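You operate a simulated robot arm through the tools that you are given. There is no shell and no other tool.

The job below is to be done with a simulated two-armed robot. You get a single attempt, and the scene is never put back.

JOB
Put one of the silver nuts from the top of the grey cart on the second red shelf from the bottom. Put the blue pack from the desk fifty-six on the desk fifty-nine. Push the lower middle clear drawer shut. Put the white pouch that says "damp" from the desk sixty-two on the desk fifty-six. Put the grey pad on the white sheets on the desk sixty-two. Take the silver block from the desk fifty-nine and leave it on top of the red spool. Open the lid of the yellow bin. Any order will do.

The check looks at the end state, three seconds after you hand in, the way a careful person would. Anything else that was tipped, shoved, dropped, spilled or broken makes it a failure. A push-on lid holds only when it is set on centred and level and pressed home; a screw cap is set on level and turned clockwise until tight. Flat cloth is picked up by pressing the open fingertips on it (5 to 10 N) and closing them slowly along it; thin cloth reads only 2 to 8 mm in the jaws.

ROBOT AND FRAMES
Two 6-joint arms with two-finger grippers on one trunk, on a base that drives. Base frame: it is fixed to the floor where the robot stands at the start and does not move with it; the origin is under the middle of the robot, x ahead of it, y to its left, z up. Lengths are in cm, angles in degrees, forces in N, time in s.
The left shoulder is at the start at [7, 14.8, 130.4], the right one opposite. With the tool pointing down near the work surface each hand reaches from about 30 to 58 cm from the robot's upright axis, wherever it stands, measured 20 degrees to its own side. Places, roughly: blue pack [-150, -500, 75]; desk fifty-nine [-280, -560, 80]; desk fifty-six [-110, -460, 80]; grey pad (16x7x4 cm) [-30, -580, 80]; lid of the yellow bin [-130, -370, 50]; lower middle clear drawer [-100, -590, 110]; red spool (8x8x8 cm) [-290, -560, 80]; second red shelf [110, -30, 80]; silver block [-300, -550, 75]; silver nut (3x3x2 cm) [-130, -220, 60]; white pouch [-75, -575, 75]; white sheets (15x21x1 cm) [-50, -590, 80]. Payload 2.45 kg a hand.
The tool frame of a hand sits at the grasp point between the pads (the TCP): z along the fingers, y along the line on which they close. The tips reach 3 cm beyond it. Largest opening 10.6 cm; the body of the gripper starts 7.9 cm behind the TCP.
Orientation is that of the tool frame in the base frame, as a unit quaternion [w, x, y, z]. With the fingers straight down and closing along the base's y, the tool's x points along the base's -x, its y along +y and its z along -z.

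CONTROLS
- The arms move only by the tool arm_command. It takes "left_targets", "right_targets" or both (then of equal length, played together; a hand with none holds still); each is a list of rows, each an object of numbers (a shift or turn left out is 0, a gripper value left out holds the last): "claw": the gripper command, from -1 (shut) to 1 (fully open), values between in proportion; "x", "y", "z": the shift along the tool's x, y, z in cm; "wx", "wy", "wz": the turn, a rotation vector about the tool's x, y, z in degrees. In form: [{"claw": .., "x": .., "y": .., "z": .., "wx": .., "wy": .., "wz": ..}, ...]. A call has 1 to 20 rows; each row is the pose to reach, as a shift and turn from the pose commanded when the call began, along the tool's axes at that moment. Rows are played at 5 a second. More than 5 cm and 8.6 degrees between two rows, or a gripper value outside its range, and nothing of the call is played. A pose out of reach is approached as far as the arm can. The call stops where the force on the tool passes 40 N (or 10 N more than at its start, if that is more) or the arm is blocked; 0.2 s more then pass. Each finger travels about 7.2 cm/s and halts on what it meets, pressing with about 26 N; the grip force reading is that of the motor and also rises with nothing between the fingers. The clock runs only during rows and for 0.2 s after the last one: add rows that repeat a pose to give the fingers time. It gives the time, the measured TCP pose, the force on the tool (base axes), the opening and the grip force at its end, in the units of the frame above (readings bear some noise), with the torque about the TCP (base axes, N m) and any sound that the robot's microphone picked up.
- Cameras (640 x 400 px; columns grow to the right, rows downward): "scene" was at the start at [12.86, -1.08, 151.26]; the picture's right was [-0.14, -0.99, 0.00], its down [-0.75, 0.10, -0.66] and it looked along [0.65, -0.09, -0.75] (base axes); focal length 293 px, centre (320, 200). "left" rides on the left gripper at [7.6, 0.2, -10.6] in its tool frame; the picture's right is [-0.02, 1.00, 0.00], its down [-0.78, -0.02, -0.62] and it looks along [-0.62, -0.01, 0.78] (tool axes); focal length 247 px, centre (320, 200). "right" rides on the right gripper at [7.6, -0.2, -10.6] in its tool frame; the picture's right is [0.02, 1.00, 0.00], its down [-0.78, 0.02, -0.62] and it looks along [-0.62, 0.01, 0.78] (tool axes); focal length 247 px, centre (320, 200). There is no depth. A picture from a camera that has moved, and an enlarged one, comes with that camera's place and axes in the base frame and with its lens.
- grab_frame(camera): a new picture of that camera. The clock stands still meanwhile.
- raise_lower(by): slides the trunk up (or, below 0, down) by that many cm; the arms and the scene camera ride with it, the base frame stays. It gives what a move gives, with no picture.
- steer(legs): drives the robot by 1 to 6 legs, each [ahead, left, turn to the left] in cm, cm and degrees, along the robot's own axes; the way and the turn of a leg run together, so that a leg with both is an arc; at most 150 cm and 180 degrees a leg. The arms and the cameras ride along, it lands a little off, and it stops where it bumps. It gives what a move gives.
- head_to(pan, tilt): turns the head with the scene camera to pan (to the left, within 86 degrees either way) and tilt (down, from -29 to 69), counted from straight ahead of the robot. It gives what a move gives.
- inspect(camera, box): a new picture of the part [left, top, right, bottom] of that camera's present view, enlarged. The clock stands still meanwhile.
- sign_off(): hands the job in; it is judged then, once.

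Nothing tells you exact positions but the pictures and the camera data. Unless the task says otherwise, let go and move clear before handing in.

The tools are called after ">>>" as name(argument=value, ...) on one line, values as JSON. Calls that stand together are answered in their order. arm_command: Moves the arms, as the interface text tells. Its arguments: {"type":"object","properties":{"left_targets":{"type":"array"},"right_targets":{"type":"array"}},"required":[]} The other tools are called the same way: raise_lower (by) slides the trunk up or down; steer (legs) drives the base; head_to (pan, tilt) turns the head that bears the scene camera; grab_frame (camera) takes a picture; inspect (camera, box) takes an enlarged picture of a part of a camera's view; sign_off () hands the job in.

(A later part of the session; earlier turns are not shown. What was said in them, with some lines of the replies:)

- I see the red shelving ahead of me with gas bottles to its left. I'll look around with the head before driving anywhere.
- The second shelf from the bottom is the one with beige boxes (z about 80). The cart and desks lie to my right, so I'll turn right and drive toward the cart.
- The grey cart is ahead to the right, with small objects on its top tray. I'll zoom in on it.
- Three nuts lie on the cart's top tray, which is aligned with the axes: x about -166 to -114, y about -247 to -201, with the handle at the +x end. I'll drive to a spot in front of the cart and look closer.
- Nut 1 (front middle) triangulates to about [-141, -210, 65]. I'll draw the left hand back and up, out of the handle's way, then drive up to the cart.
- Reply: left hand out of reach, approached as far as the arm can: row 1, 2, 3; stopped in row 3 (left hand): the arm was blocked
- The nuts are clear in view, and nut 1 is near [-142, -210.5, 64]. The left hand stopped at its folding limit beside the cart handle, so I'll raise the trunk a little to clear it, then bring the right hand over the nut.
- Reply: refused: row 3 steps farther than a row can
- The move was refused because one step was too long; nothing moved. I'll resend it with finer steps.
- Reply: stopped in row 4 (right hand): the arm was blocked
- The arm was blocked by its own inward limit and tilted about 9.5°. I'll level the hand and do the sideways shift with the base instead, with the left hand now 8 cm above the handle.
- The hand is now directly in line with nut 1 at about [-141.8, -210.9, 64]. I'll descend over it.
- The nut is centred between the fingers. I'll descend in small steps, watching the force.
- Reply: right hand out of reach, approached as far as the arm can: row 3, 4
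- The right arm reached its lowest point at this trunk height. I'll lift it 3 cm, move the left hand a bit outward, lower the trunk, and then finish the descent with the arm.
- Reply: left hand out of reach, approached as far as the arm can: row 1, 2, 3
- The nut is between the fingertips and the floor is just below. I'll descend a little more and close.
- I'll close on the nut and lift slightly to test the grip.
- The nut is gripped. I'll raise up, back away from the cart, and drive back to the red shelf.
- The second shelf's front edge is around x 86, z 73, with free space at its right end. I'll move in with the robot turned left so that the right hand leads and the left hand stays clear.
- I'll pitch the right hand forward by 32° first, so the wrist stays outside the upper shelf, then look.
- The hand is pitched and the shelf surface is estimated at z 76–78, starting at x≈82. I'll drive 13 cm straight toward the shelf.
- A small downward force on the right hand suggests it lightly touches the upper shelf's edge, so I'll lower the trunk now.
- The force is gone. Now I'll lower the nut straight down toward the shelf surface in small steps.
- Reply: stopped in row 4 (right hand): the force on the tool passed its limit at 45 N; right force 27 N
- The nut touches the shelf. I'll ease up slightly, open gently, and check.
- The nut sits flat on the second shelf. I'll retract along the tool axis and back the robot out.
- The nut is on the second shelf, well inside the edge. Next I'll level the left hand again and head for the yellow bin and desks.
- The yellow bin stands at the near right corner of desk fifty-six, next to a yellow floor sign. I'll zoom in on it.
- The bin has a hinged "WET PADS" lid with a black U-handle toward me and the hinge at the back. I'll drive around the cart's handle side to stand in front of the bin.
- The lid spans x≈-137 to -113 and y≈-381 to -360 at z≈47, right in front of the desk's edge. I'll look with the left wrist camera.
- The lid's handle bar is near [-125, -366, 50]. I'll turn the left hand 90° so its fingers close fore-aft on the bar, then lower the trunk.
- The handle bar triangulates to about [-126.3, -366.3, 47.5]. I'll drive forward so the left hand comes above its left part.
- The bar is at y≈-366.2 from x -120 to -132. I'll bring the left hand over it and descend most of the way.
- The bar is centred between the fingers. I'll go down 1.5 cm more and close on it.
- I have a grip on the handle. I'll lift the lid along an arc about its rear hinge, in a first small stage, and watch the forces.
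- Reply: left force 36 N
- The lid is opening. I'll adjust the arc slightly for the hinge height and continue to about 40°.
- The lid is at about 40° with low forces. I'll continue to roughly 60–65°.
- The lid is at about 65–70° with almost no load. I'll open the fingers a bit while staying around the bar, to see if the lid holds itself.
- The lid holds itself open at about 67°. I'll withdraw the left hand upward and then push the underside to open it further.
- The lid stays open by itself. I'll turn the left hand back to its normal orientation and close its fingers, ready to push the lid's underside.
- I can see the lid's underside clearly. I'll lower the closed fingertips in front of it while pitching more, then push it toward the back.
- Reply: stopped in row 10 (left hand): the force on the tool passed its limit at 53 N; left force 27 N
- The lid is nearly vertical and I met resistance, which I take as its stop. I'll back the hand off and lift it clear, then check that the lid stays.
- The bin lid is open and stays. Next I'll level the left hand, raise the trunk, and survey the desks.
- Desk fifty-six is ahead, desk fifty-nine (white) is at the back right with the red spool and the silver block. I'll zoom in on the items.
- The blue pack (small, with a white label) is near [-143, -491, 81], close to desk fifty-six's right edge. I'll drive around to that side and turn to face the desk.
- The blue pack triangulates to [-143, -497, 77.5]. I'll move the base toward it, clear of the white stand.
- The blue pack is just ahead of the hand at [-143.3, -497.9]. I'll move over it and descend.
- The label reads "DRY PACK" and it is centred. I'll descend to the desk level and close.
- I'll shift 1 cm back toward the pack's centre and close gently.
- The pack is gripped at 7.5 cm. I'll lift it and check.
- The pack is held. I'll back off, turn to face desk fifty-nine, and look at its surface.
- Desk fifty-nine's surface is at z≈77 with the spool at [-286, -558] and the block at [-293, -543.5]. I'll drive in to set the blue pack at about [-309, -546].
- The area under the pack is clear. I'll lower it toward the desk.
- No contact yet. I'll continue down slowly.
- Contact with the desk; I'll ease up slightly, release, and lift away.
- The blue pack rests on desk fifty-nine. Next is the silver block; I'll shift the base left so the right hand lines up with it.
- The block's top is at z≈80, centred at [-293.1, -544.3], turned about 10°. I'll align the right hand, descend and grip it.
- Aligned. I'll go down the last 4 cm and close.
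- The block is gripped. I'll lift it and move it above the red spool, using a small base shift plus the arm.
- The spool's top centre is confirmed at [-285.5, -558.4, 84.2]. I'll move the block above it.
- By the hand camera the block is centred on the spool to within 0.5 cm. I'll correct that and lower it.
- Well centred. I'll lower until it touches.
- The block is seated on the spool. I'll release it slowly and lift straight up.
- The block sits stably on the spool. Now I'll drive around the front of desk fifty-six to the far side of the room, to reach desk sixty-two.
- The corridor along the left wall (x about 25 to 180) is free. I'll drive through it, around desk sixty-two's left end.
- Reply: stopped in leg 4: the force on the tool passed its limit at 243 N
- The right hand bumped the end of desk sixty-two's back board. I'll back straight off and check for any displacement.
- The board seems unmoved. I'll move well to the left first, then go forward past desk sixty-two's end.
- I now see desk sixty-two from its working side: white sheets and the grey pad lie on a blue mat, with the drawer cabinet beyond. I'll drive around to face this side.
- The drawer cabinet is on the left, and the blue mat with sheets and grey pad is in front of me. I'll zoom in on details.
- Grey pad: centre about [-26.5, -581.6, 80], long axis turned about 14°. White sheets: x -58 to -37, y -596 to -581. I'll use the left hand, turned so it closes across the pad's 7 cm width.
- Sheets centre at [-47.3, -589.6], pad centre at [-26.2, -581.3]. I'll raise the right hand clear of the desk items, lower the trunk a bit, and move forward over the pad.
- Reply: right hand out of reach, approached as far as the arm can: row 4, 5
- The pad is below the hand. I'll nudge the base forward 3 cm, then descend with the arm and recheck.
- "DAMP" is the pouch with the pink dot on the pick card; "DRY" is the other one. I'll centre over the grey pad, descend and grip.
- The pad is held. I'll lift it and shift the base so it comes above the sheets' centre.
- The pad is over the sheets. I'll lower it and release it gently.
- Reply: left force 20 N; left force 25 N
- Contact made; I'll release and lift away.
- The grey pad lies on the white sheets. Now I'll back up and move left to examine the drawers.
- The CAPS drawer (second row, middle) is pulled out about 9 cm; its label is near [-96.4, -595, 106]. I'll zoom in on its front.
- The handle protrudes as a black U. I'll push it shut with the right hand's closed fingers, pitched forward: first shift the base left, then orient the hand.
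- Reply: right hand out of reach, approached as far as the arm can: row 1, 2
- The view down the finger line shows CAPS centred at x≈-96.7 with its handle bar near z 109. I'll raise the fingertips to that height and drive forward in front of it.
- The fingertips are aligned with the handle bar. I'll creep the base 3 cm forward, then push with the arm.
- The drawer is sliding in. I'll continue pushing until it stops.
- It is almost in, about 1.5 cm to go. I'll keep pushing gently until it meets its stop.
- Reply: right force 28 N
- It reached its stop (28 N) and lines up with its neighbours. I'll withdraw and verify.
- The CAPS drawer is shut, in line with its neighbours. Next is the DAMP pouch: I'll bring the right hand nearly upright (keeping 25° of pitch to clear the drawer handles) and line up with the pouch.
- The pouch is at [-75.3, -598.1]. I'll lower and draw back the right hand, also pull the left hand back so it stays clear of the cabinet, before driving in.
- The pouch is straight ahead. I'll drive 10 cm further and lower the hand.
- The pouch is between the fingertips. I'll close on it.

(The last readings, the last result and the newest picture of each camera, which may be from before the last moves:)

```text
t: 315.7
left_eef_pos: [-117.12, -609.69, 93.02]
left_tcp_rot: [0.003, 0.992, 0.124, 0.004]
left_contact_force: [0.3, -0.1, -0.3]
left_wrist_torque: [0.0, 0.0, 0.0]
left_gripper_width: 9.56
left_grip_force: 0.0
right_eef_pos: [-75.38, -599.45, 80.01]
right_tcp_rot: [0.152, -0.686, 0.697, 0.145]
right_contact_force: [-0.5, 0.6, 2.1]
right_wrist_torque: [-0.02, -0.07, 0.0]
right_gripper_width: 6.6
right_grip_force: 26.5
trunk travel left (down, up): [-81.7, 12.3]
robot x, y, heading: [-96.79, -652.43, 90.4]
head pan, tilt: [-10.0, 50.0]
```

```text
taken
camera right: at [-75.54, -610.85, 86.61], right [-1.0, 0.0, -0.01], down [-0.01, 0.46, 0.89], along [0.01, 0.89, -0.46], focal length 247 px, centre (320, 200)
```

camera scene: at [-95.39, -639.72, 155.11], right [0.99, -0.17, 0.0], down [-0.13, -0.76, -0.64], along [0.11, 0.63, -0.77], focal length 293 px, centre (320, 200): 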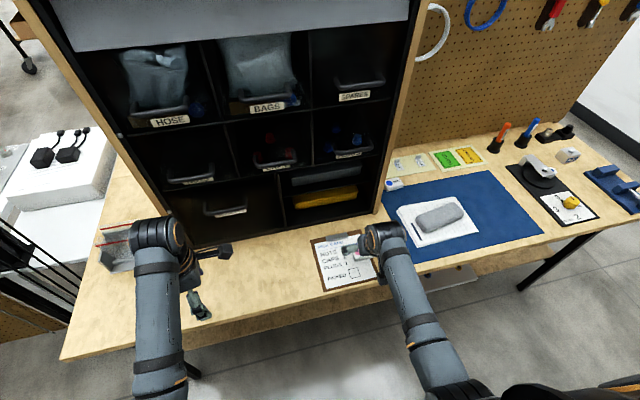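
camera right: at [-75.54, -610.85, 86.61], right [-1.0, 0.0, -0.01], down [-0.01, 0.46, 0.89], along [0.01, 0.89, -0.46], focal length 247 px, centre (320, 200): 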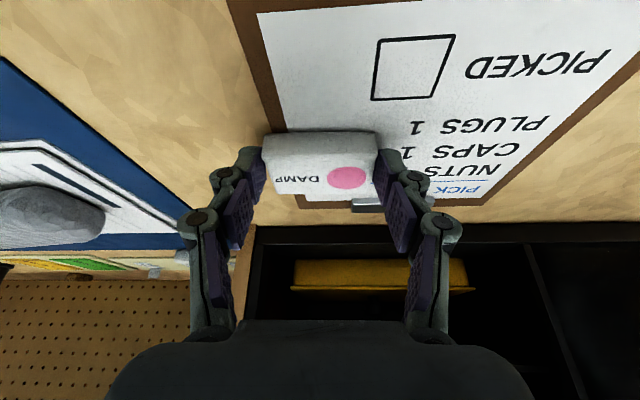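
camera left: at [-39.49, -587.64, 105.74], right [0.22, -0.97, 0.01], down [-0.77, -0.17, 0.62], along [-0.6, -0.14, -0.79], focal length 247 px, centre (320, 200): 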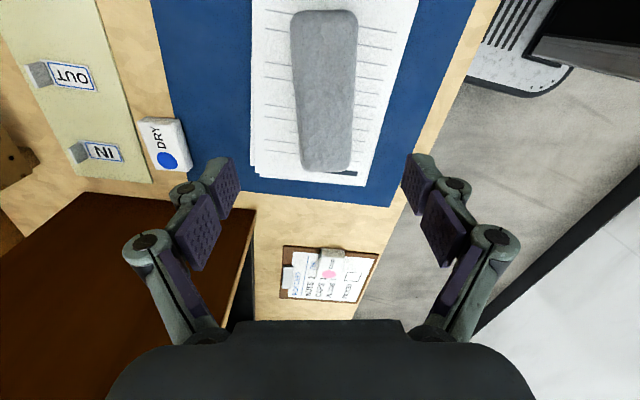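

The pouch is gripped. I'll lift it and back away from the cabinet.

>>> arm_command(right_targets=[{"x": -0.4, "z": -0.9}, {"x": -1.6, "z": -3.6}, {"x": -3.2, "z": -7.2}, {"x": -4.9, "z": -10.9}, {"x": -4.9, "z": -10.9}])

>>> steer(legs=[[-30, 0, 0]])

>>> grab_frame(camera="right")

>>> grab_frame(camera="scene")

```text
t: 316.9
left_eef_pos: [-116.96, -609.87, 92.94]
left_tcp_rot: [0.003, 0.992, 0.123, 0.004]
left_contact_force: [0.0, 0.3, 0.1]
left_wrist_torque: [0.01, 0.0, -0.02]
left_gripper_width: 9.53
left_grip_force: 0.0
right_eef_pos: [-75.51, -599.36, 91.86]
right_tcp_rot: [0.151, -0.685, 0.698, 0.145]
right_contact_force: [-1.0, -0.7, 0.0]
right_wrist_torque: [-0.01, -0.03, 0.0]
right_gripper_width: 6.57
right_grip_force: 25.5
trunk travel left (down, up): [-81.7, 12.3]
robot x, y, heading: [-96.89, -652.23, 90.3]
head pan, tilt: [-10.0, 50.0]
```

```text
t: 319.0
left_eef_pos: [-117.1, -640.15, 92.92]
left_tcp_rot: [0.004, 0.992, 0.126, 0.004]
left_contact_force: [-0.8, 0.4, -0.4]
left_wrist_torque: [0.02, -0.01, -0.02]
left_gripper_width: 9.5
left_grip_force: 0.1
right_eef_pos: [-75.32, -629.49, 91.67]
right_tcp_rot: [0.15, -0.687, 0.696, 0.146]
right_contact_force: [0.4, -0.3, -0.5]
right_wrist_torque: [-0.03, -0.04, -0.03]
right_gripper_width: 6.55
right_grip_force: 25.8
trunk travel left (down, up): [-81.7, 12.3]
robot x, y, heading: [-96.55, -682.8, 90.6]
head pan, tilt: [-10.0, 50.0]
```

```text
taken
camera right: at [-75.56, -640.88, 98.28], right [-1.0, -0.01, -0.01], down [-0.02, 0.46, 0.89], along [0.0, 0.89, -0.46], focal length 247 px, centre (320, 200)
```

right: 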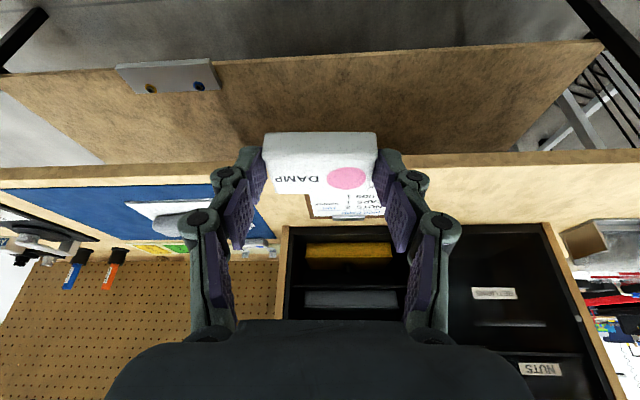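

```text
taken
camera scene: at [-95.24, -669.93, 155.1], right [0.99, -0.17, 0.0], down [-0.13, -0.76, -0.64], along [0.11, 0.63, -0.77], focal length 293 px, centre (320, 200)
```

scene: 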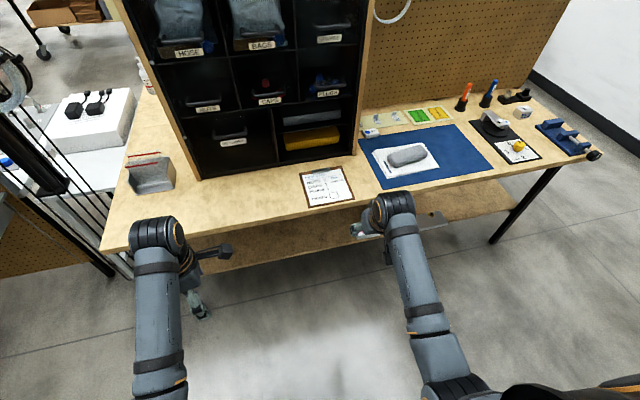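

The DAMP pouch is in hand. I'll level the hand and drive back around desk sixty-two, checking position on the way.

>>> arm_command(right_targets=[{"wy": 8, "z": -1}, {"wy": 16, "z": -2}, {"wy": 24, "z": -3}, {"wy": 24, "z": -3}])

>>> steer(legs=[[0, -150, -0.6], [0, -50, 0], [60, 0, 0]])

```text
t: 320.0
left_eef_pos: [-117.16, -640.03, 93.1]
left_tcp_rot: [0.003, 0.992, 0.126, 0.004]
left_contact_force: [-0.1, 0.9, 0.9]
left_wrist_torque: [0.03, 0.02, -0.02]
left_gripper_width: 9.56
left_grip_force: 0.0
right_eef_pos: [-75.59, -630.65, 94.58]
right_tcp_rot: [0.003, -0.702, 0.712, 0.0]
right_contact_force: [0.2, -0.5, -0.1]
right_wrist_torque: [-0.01, -0.03, -0.01]
right_gripper_width: 6.55
right_grip_force: 26.1
trunk travel left (down, up): [-81.7, 12.3]
robot x, y, heading: [-96.6, -682.46, 90.6]
head pan, tilt: [-10.0, 50.0]
```

```text
t: 332.9
left_eef_pos: [83.98, -581.07, 93.03]
left_tcp_rot: [0.003, 0.993, 0.116, 0.003]
left_contact_force: [-0.1, -0.2, 0.0]
left_wrist_torque: [0.02, 0.04, -0.02]
left_gripper_width: 9.54
left_grip_force: 0.0
right_eef_pos: [125.78, -572.17, 94.53]
right_tcp_rot: [0.004, -0.696, 0.718, 0.0]
right_contact_force: [0.3, 0.1, -0.3]
right_wrist_torque: [0.04, 0.0, -0.02]
right_gripper_width: 6.5
right_grip_force: 26.2
trunk travel left (down, up): [-81.7, 12.3]
robot x, y, heading: [104.03, -623.72, 89.5]
head pan, tilt: [-10.0, 50.0]
```

>>> steer(legs=[[60, 0, 0], [93, 40, 0]])

>>> head_to(pan=0, tilt=30)

>>> grab_frame(camera="scene")

```text
t: 341.1
left_eef_pos: [44.73, -427.96, 93.05]
left_tcp_rot: [0.003, 0.993, 0.119, 0.004]
left_contact_force: [-0.4, 0.1, -0.4]
left_wrist_torque: [0.03, -0.02, 0.03]
left_gripper_width: 9.52
left_grip_force: 0.0
right_eef_pos: [86.39, -418.94, 94.48]
right_tcp_rot: [0.004, -0.696, 0.718, -0.001]
right_contact_force: [0.2, -0.2, -0.5]
right_wrist_torque: [0.0, 0.01, 0.0]
right_gripper_width: 6.51
right_grip_force: 26.0
trunk travel left (down, up): [-81.7, 12.3]
robot x, y, heading: [64.63, -470.54, 89.9]
head pan, tilt: [-10.0, 50.0]
```

```text
t: 342.0
left_eef_pos: [44.75, -427.88, 92.93]
left_tcp_rot: [0.003, 0.993, 0.119, 0.004]
left_contact_force: [0.1, 0.1, -0.1]
left_wrist_torque: [-0.02, -0.01, 0.0]
left_gripper_width: 9.53
left_grip_force: 0.1
right_eef_pos: [86.35, -418.86, 94.5]
right_tcp_rot: [0.004, -0.697, 0.718, 0.0]
right_contact_force: [-0.6, -0.3, -0.5]
right_wrist_torque: [0.01, 0.0, 0.0]
right_gripper_width: 6.49
right_grip_force: 25.7
trunk travel left (down, up): [-81.7, 12.3]
robot x, y, heading: [64.74, -470.45, 89.8]
head pan, tilt: [0.0, 30.0]
```

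```text
taken
camera scene: at [64.78, -456.61, 158.06], right [1.0, -0.01, 0.0], down [0.0, -0.5, -0.87], along [0.01, 0.87, -0.5], focal length 293 px, centre (320, 200)
```

scene: 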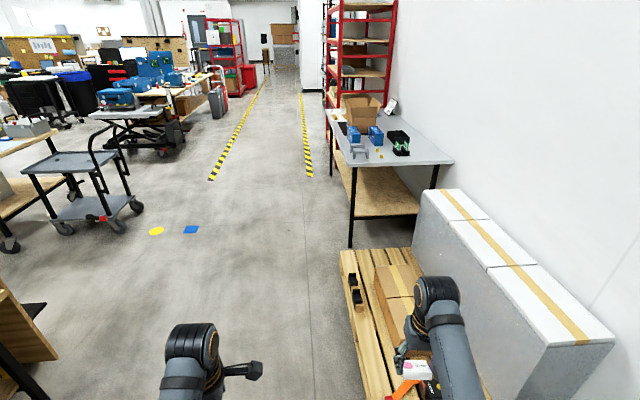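

Clear floor ahead. I'll go on to the aisle in front of desk fifty-six, turn to face +x, and reverse along it.

>>> steer(legs=[[70, 52, 0], [82, 0, 0], [0, 0, -90], [-110, 0, 0]])

>>> head_to(pan=-70, tilt=40)

>>> grab_frame(camera="scene")

```text
t: 359.5
left_eef_pos: [-53.5, -299.39, 93.08]
left_tcp_rot: [0.006, 0.788, -0.615, 0.001]
left_contact_force: [-0.3, -0.5, 0.4]
left_wrist_torque: [0.01, -0.04, 0.03]
left_gripper_width: 9.52
left_grip_force: 0.0
right_eef_pos: [-44.21, -340.8, 94.51]
right_tcp_rot: [0.002, 0.011, 1.0, -0.003]
right_contact_force: [0.3, -0.8, -1.3]
right_wrist_torque: [0.0, -0.01, 0.02]
right_gripper_width: 6.5
right_grip_force: 26.1
trunk travel left (down, up): [-81.7, 12.3]
robot x, y, heading: [-95.88, -319.6, 0.1]
head pan, tilt: [0.0, 30.0]
```

```text
t: 360.9
left_eef_pos: [-53.36, -299.36, 93.05]
left_tcp_rot: [0.004, 0.788, -0.616, 0.001]
left_contact_force: [-0.3, -0.3, -0.8]
left_wrist_torque: [0.02, -0.01, 0.02]
left_gripper_width: 9.51
left_grip_force: 0.1
right_eef_pos: [-44.06, -340.9, 94.48]
right_tcp_rot: [0.002, 0.01, 1.0, -0.002]
right_contact_force: [-0.6, 0.5, -0.6]
right_wrist_torque: [-0.02, 0.0, 0.03]
right_gripper_width: 6.45
right_grip_force: 26.4
trunk travel left (down, up): [-81.7, 12.3]
robot x, y, heading: [-96.17, -319.51, 0.1]
head pan, tilt: [-70.0, 40.0]
```

```text
taken
camera scene: at [-87.98, -327.41, 156.53], right [-0.94, -0.34, 0.0], down [-0.22, 0.6, -0.77], along [0.26, -0.72, -0.64], focal length 293 px, centre (320, 200)
```

scene: 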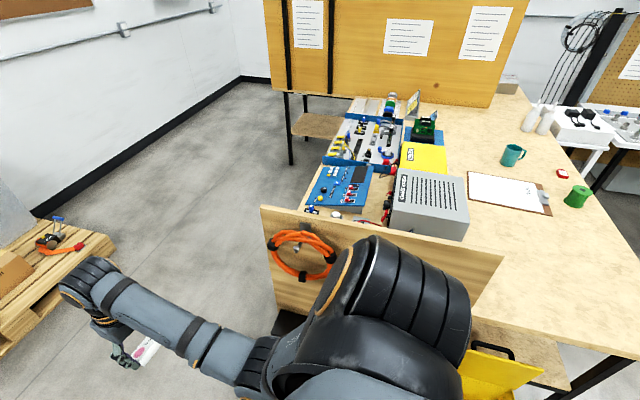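

Position is good. I'll continue reversing to the right side of desk fifty-six, then approach its free front-right area.

>>> steer(legs=[[-110, 0, 0], [0, -60, 0]])

>>> head_to(pan=-15, tilt=50)

>>> grab_frame(camera="scene")

>>> grab_frame(camera="right")

```text
t: 369.6
left_eef_pos: [-163.13, -359.39, 92.98]
left_tcp_rot: [0.005, 0.788, -0.615, 0.001]
left_contact_force: [0.1, -0.4, 0.5]
left_wrist_torque: [0.02, 0.01, -0.02]
left_gripper_width: 9.57
left_grip_force: 0.1
right_eef_pos: [-153.94, -400.87, 94.58]
right_tcp_rot: [0.002, 0.009, 1.0, -0.002]
right_contact_force: [0.5, 0.5, 0.3]
right_wrist_torque: [-0.05, -0.03, 0.01]
right_gripper_width: 6.49
right_grip_force: 26.4
trunk travel left (down, up): [-81.7, 12.3]
robot x, y, heading: [-205.49, -379.41, 0.4]
head pan, tilt: [-70.0, 40.0]
```

```text
t: 370.8
left_eef_pos: [-163.32, -359.44, 93.01]
left_tcp_rot: [0.006, 0.789, -0.615, 0.0]
left_contact_force: [-0.9, -0.3, 0.3]
left_wrist_torque: [0.02, 0.0, 0.01]
left_gripper_width: 9.56
left_grip_force: 0.0
right_eef_pos: [-153.89, -400.93, 94.53]
right_tcp_rot: [0.002, 0.01, 1.0, -0.003]
right_contact_force: [-0.1, 0.7, -0.7]
right_wrist_torque: [0.0, 0.01, -0.01]
right_gripper_width: 6.49
right_grip_force: 25.8
trunk travel left (down, up): [-81.7, 12.3]
robot x, y, heading: [-205.88, -379.75, 0.1]
head pan, tilt: [-15.0, 50.0]
```

```text
taken
camera scene: at [-193.24, -381.58, 155.11], right [-0.26, -0.97, 0.0], down [-0.74, 0.2, -0.64], along [0.62, -0.17, -0.77], focal length 293 px, centre (320, 200)
```

scene: 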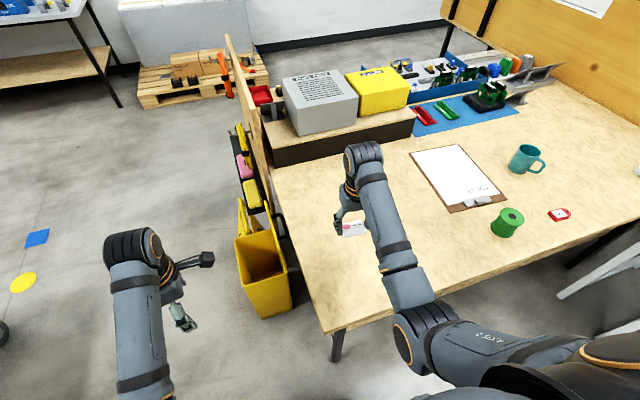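

```text
taken
camera right: at [-161.66, -401.01, 105.14], right [0.0, 1.0, -0.01], down [0.78, 0.0, 0.63], along [0.63, 0.0, -0.78], focal length 247 px, centre (320, 200)
```

right: 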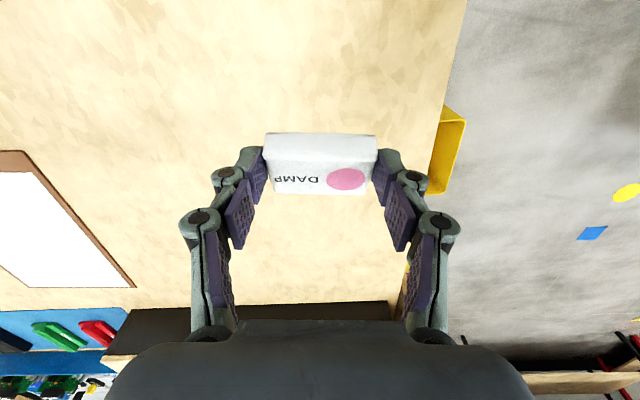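

The spot below is free. I'll restore the 24° pitch used when grasping so the pouch lies flat, then lower it.

>>> arm_command(right_targets=[{"wy": -8}, {"wy": -16}, {"wy": -24}, {"wy": -24, "z": 4}, {"wy": -24, "z": 8}, {"wy": -24, "z": 12}, {"wy": -24, "z": 13.5}, {"wy": -24, "z": 13.5}])

>>> grab_frame(camera="right")

>>> inspect(camera="scene", box=[280, 130, 480, 280])

```text
t: 372.6
left_eef_pos: [-163.25, -359.34, 92.89]
left_tcp_rot: [0.005, 0.789, -0.615, 0.001]
left_contact_force: [-0.1, 0.6, 0.2]
left_wrist_torque: [-0.01, 0.01, 0.01]
left_gripper_width: 9.54
left_grip_force: 0.1
right_eef_pos: [-153.76, -401.03, 81.06]
right_tcp_rot: [0.211, 0.009, 0.977, -0.005]
right_contact_force: [0.7, 0.3, 0.1]
right_wrist_torque: [-0.02, 0.02, -0.01]
right_gripper_width: 6.49
right_grip_force: 26.4
trunk travel left (down, up): [-81.7, 12.3]
robot x, y, heading: [-205.72, -379.86, 0.2]
head pan, tilt: [-15.0, 50.0]
```

```text
taken
camera right: at [-165.16, -401.09, 87.56], right [0.0, 1.0, -0.01], down [0.46, 0.01, 0.89], along [0.89, -0.01, -0.46], focal length 247 px, centre (320, 200)
```

right: 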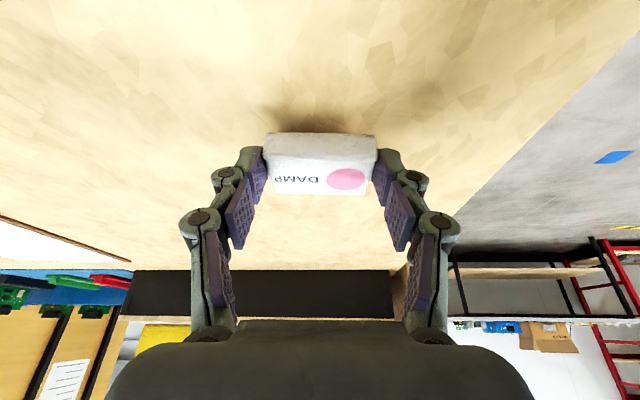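

```text
2.67 times, centred on (380, 205) of scene
camera zoom: at [-193.27, -381.54, 155.12], right [-0.26, -0.97, 0.0], down [-0.74, 0.2, -0.64], along [0.62, -0.16, -0.77], focal length 780 px, centre (160, 187)
```

zoom: 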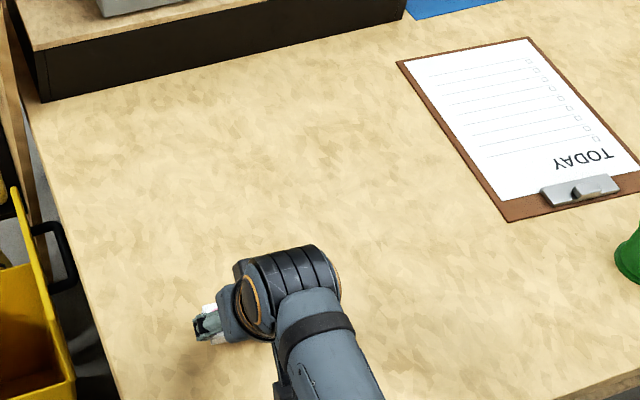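

>>> arm_command(right_targets=[{"x": 0.16, "z": 0.36}, {"x": 0.33, "z": 0.73}, {"x": 0.5, "z": 1.1}, {"x": 0.5, "z": 1.1}])

>>> arm_command(right_targets=[{"x": 0.1, "z": 0.23}, {"x": 0.2, "z": 0.46}, {"x": 0.3, "z": 0.68}, {"x": 0.3, "z": 0.68}])

```text
t: 373.6
left_eef_pos: [-163.2, -359.37, 93.02]
left_tcp_rot: [0.004, 0.789, -0.615, 0.001]
left_contact_force: [0.2, -0.7, 0.7]
left_wrist_torque: [0.01, 0.02, -0.01]
left_gripper_width: 9.55
left_grip_force: 0.1
right_eef_pos: [-153.75, -401.07, 79.87]
right_tcp_rot: [0.211, 0.009, 0.978, -0.004]
right_contact_force: [0.4, -0.5, 0.3]
right_wrist_torque: [-0.02, 0.0, 0.0]
right_gripper_width: 6.5
right_grip_force: 26.3
trunk travel left (down, up): [-81.7, 12.3]
robot x, y, heading: [-206.05, -379.82, 0.3]
head pan, tilt: [-15.0, 50.0]
```

```text
t: 374.6
left_eef_pos: [-163.29, -359.15, 93.1]
left_tcp_rot: [0.004, 0.788, -0.615, 0.002]
left_contact_force: [0.4, 0.7, -0.3]
left_wrist_torque: [-0.03, -0.01, 0.0]
left_gripper_width: 9.53
left_grip_force: 0.1
right_eef_pos: [-153.75, -401.03, 79.31]
right_tcp_rot: [0.214, 0.01, 0.977, -0.006]
right_contact_force: [2.7, -0.7, 20.2]
right_wrist_torque: [-0.04, -0.31, -0.04]
right_gripper_width: 6.51
right_grip_force: 26.3
trunk travel left (down, up): [-81.7, 12.3]
robot x, y, heading: [-206.02, -379.62, 0.2]
head pan, tilt: [-15.0, 50.0]
```

The pouch touches the desk. I'll ease off, release and lift away.

>>> arm_command(right_targets=[{"x": -0.1, "z": -0.2}, {"x": -0.1, "z": -0.2, "claw": 0.5}, {"x": -0.1, "z": -0.2, "claw": 0.8}, {"x": -0.1, "z": -0.2, "claw": 0.9}, {"x": -1.2, "z": -2.7}, {"x": -3, "z": -6.7}, {"x": -4.9, "z": -10.9}, {"x": -4.9, "z": -10.9}])

>>> grab_frame(camera="right")

>>> grab_frame(camera="scene")

```text
t: 376.4
left_eef_pos: [-163.19, -359.44, 92.9]
left_tcp_rot: [0.005, 0.788, -0.615, 0.0]
left_contact_force: [0.6, 0.4, 0.5]
left_wrist_torque: [-0.02, 0.01, -0.03]
left_gripper_width: 9.52
left_grip_force: 0.0
right_eef_pos: [-153.78, -401.06, 91.02]
right_tcp_rot: [0.211, 0.009, 0.977, -0.005]
right_contact_force: [-0.7, -0.8, -0.9]
right_wrist_torque: [0.0, 0.01, 0.01]
right_gripper_width: 10.07
right_grip_force: 0.0
trunk travel left (down, up): [-81.7, 12.3]
robot x, y, heading: [-205.77, -379.58, 0.1]
head pan, tilt: [-15.0, 50.0]
```

```text
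taken
camera right: at [-165.15, -400.93, 97.61], right [0.0, 1.0, -0.01], down [0.46, 0.01, 0.89], along [0.89, -0.01, -0.46], focal length 247 px, centre (320, 200)
```

right: 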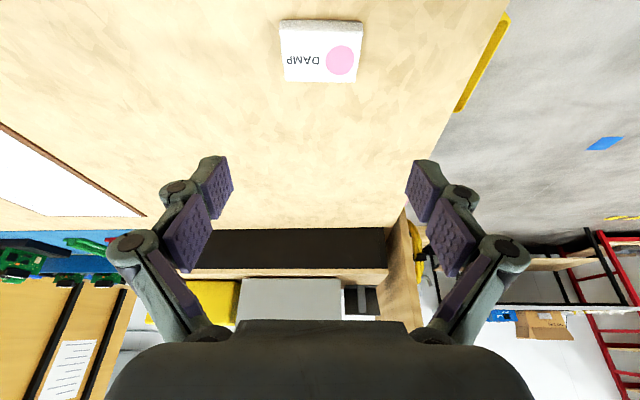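

```text
taken
camera scene: at [-193.25, -381.56, 155.11], right [-0.26, -0.97, 0.0], down [-0.74, 0.2, -0.64], along [0.62, -0.16, -0.77], focal length 293 px, centre (320, 200)
```

scene: 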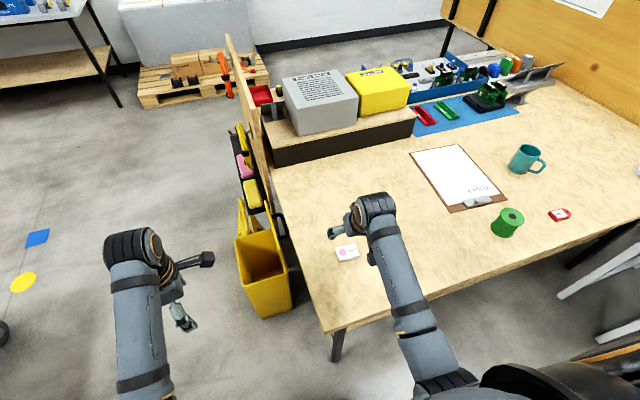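

The pouch is on desk fifty-six. I'll back off clear and take a last look at the earlier placements.

>>> steer(legs=[[-30, 0, 0]])

>>> head_to(pan=-80, tilt=25)

>>> inspect(camera="scene", box=[160, 100, 480, 300])

>>> head_to(pan=-10, tilt=35)

>>> grab_frame(camera="scene")

```text
t: 378.5
left_eef_pos: [-193.64, -359.63, 92.95]
left_tcp_rot: [0.005, 0.787, -0.618, -0.001]
left_contact_force: [0.0, 0.9, 0.4]
left_wrist_torque: [-0.02, 0.01, 0.0]
left_gripper_width: 9.53
left_grip_force: 0.2
right_eef_pos: [-184.46, -401.18, 91.05]
right_tcp_rot: [0.209, 0.013, 0.978, -0.006]
right_contact_force: [0.7, 0.5, 1.0]
right_wrist_torque: [-0.01, 0.03, 0.0]
right_gripper_width: 10.05
right_grip_force: 0.0
trunk travel left (down, up): [-81.7, 12.3]
robot x, y, heading: [-236.99, -379.54, -0.1]
head pan, tilt: [-15.0, 50.0]
```

```text
t: 379.8
left_eef_pos: [-193.8, -359.6, 92.98]
left_tcp_rot: [0.005, 0.787, -0.617, 0.001]
left_contact_force: [-0.6, -0.2, -0.3]
left_wrist_torque: [0.0, -0.03, 0.0]
left_gripper_width: 9.54
left_grip_force: 0.0
right_eef_pos: [-184.55, -401.27, 91.02]
right_tcp_rot: [0.21, 0.013, 0.978, -0.005]
right_contact_force: [-0.4, 0.2, 0.2]
right_wrist_torque: [0.0, 0.02, -0.01]
right_gripper_width: 10.05
right_grip_force: 0.1
trunk travel left (down, up): [-81.7, 12.3]
robot x, y, heading: [-236.16, -378.99, 0.1]
head pan, tilt: [-80.0, 25.0]
```

```text
2.00 times, centred on (320, 200) of scene
camera zoom: at [-229.83, -388.67, 158.86], right [-0.99, -0.17, 0.0], down [-0.07, 0.42, -0.91], along [0.15, -0.89, -0.42], focal length 585 px, centre (320, 200)
```

zoom: 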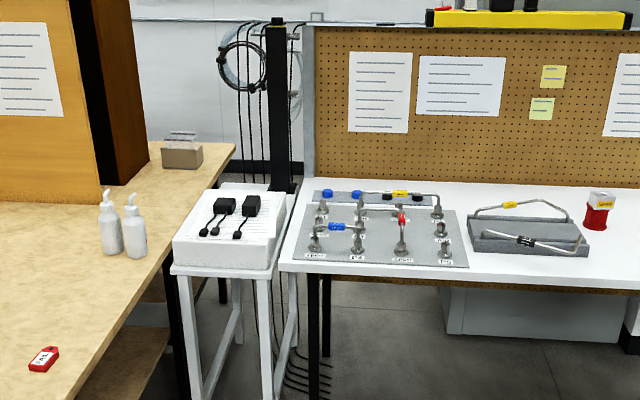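

```text
t: 381.2
left_eef_pos: [-193.78, -359.69, 93.03]
left_tcp_rot: [0.006, 0.786, -0.618, 0.001]
left_contact_force: [-0.3, -0.9, -0.4]
left_wrist_torque: [-0.01, -0.01, 0.0]
left_gripper_width: 9.54
left_grip_force: 0.1
right_eef_pos: [-184.68, -401.24, 91.03]
right_tcp_rot: [0.21, 0.013, 0.978, -0.005]
right_contact_force: [0.0, 0.3, -0.4]
right_wrist_torque: [0.01, -0.01, 0.02]
right_gripper_width: 10.08
right_grip_force: 0.1
trunk travel left (down, up): [-81.7, 12.3]
robot x, y, heading: [-236.84, -379.52, 0.0]
head pan, tilt: [-10.0, 35.0]
```

```text
taken
camera scene: at [-222.72, -381.17, 157.29], right [-0.18, -0.98, 0.0], down [-0.56, 0.1, -0.82], along [0.81, -0.15, -0.57], focal length 293 px, centre (320, 200)
```

scene: 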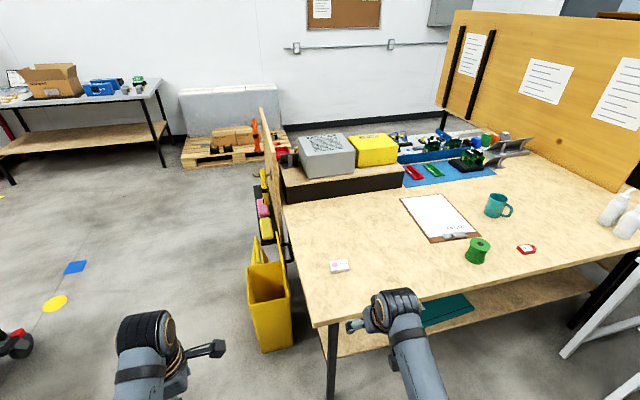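

Everything checks out: the nut is on the second shelf, the pack on desk fifty-nine, the block on the red spool, the drawer shut, the pad on the sheets, the pouch on desk fifty-six and the bin lid open. Both hands are clear, so I'm handing in.

>>> sign_off()

```text
The job is handed in.
```

All seven tasks are done and I've handed the job in. Both hands were empty and clear.

- **Silver nut:** it lies flat on the second red shelf from the bottom, near the front and right of the beige boxes.
- **Blue pack:** it's on desk fifty-nine. It wasn't in view in my last look, but nothing went near it after I set it down.
- **Silver block:** it sits centred on top of the red spool, and I saw it still there in my last look.
- **Grey pad:** it lies fully on the white sheets on desk sixty-two.
- **Lower middle clear drawer (labelled CAPS):** I pushed it to its stop, and it lines up with the drawers beside it.
- **White "damp" pouch:** it's on desk fifty-six, near the front right corner.
- **Yellow bin lid:** I pushed it to nearly vertical, where it met resistance, and it stays up by itself.

**Possible problem:** on the way to desk sixty-two the right hand hit the end of its back board hard (about 243 N). I backed off at once and saw nothing moved, tipped or fallen there, then or later. I didn't measure the board's position, so I can't rule out a small shift.
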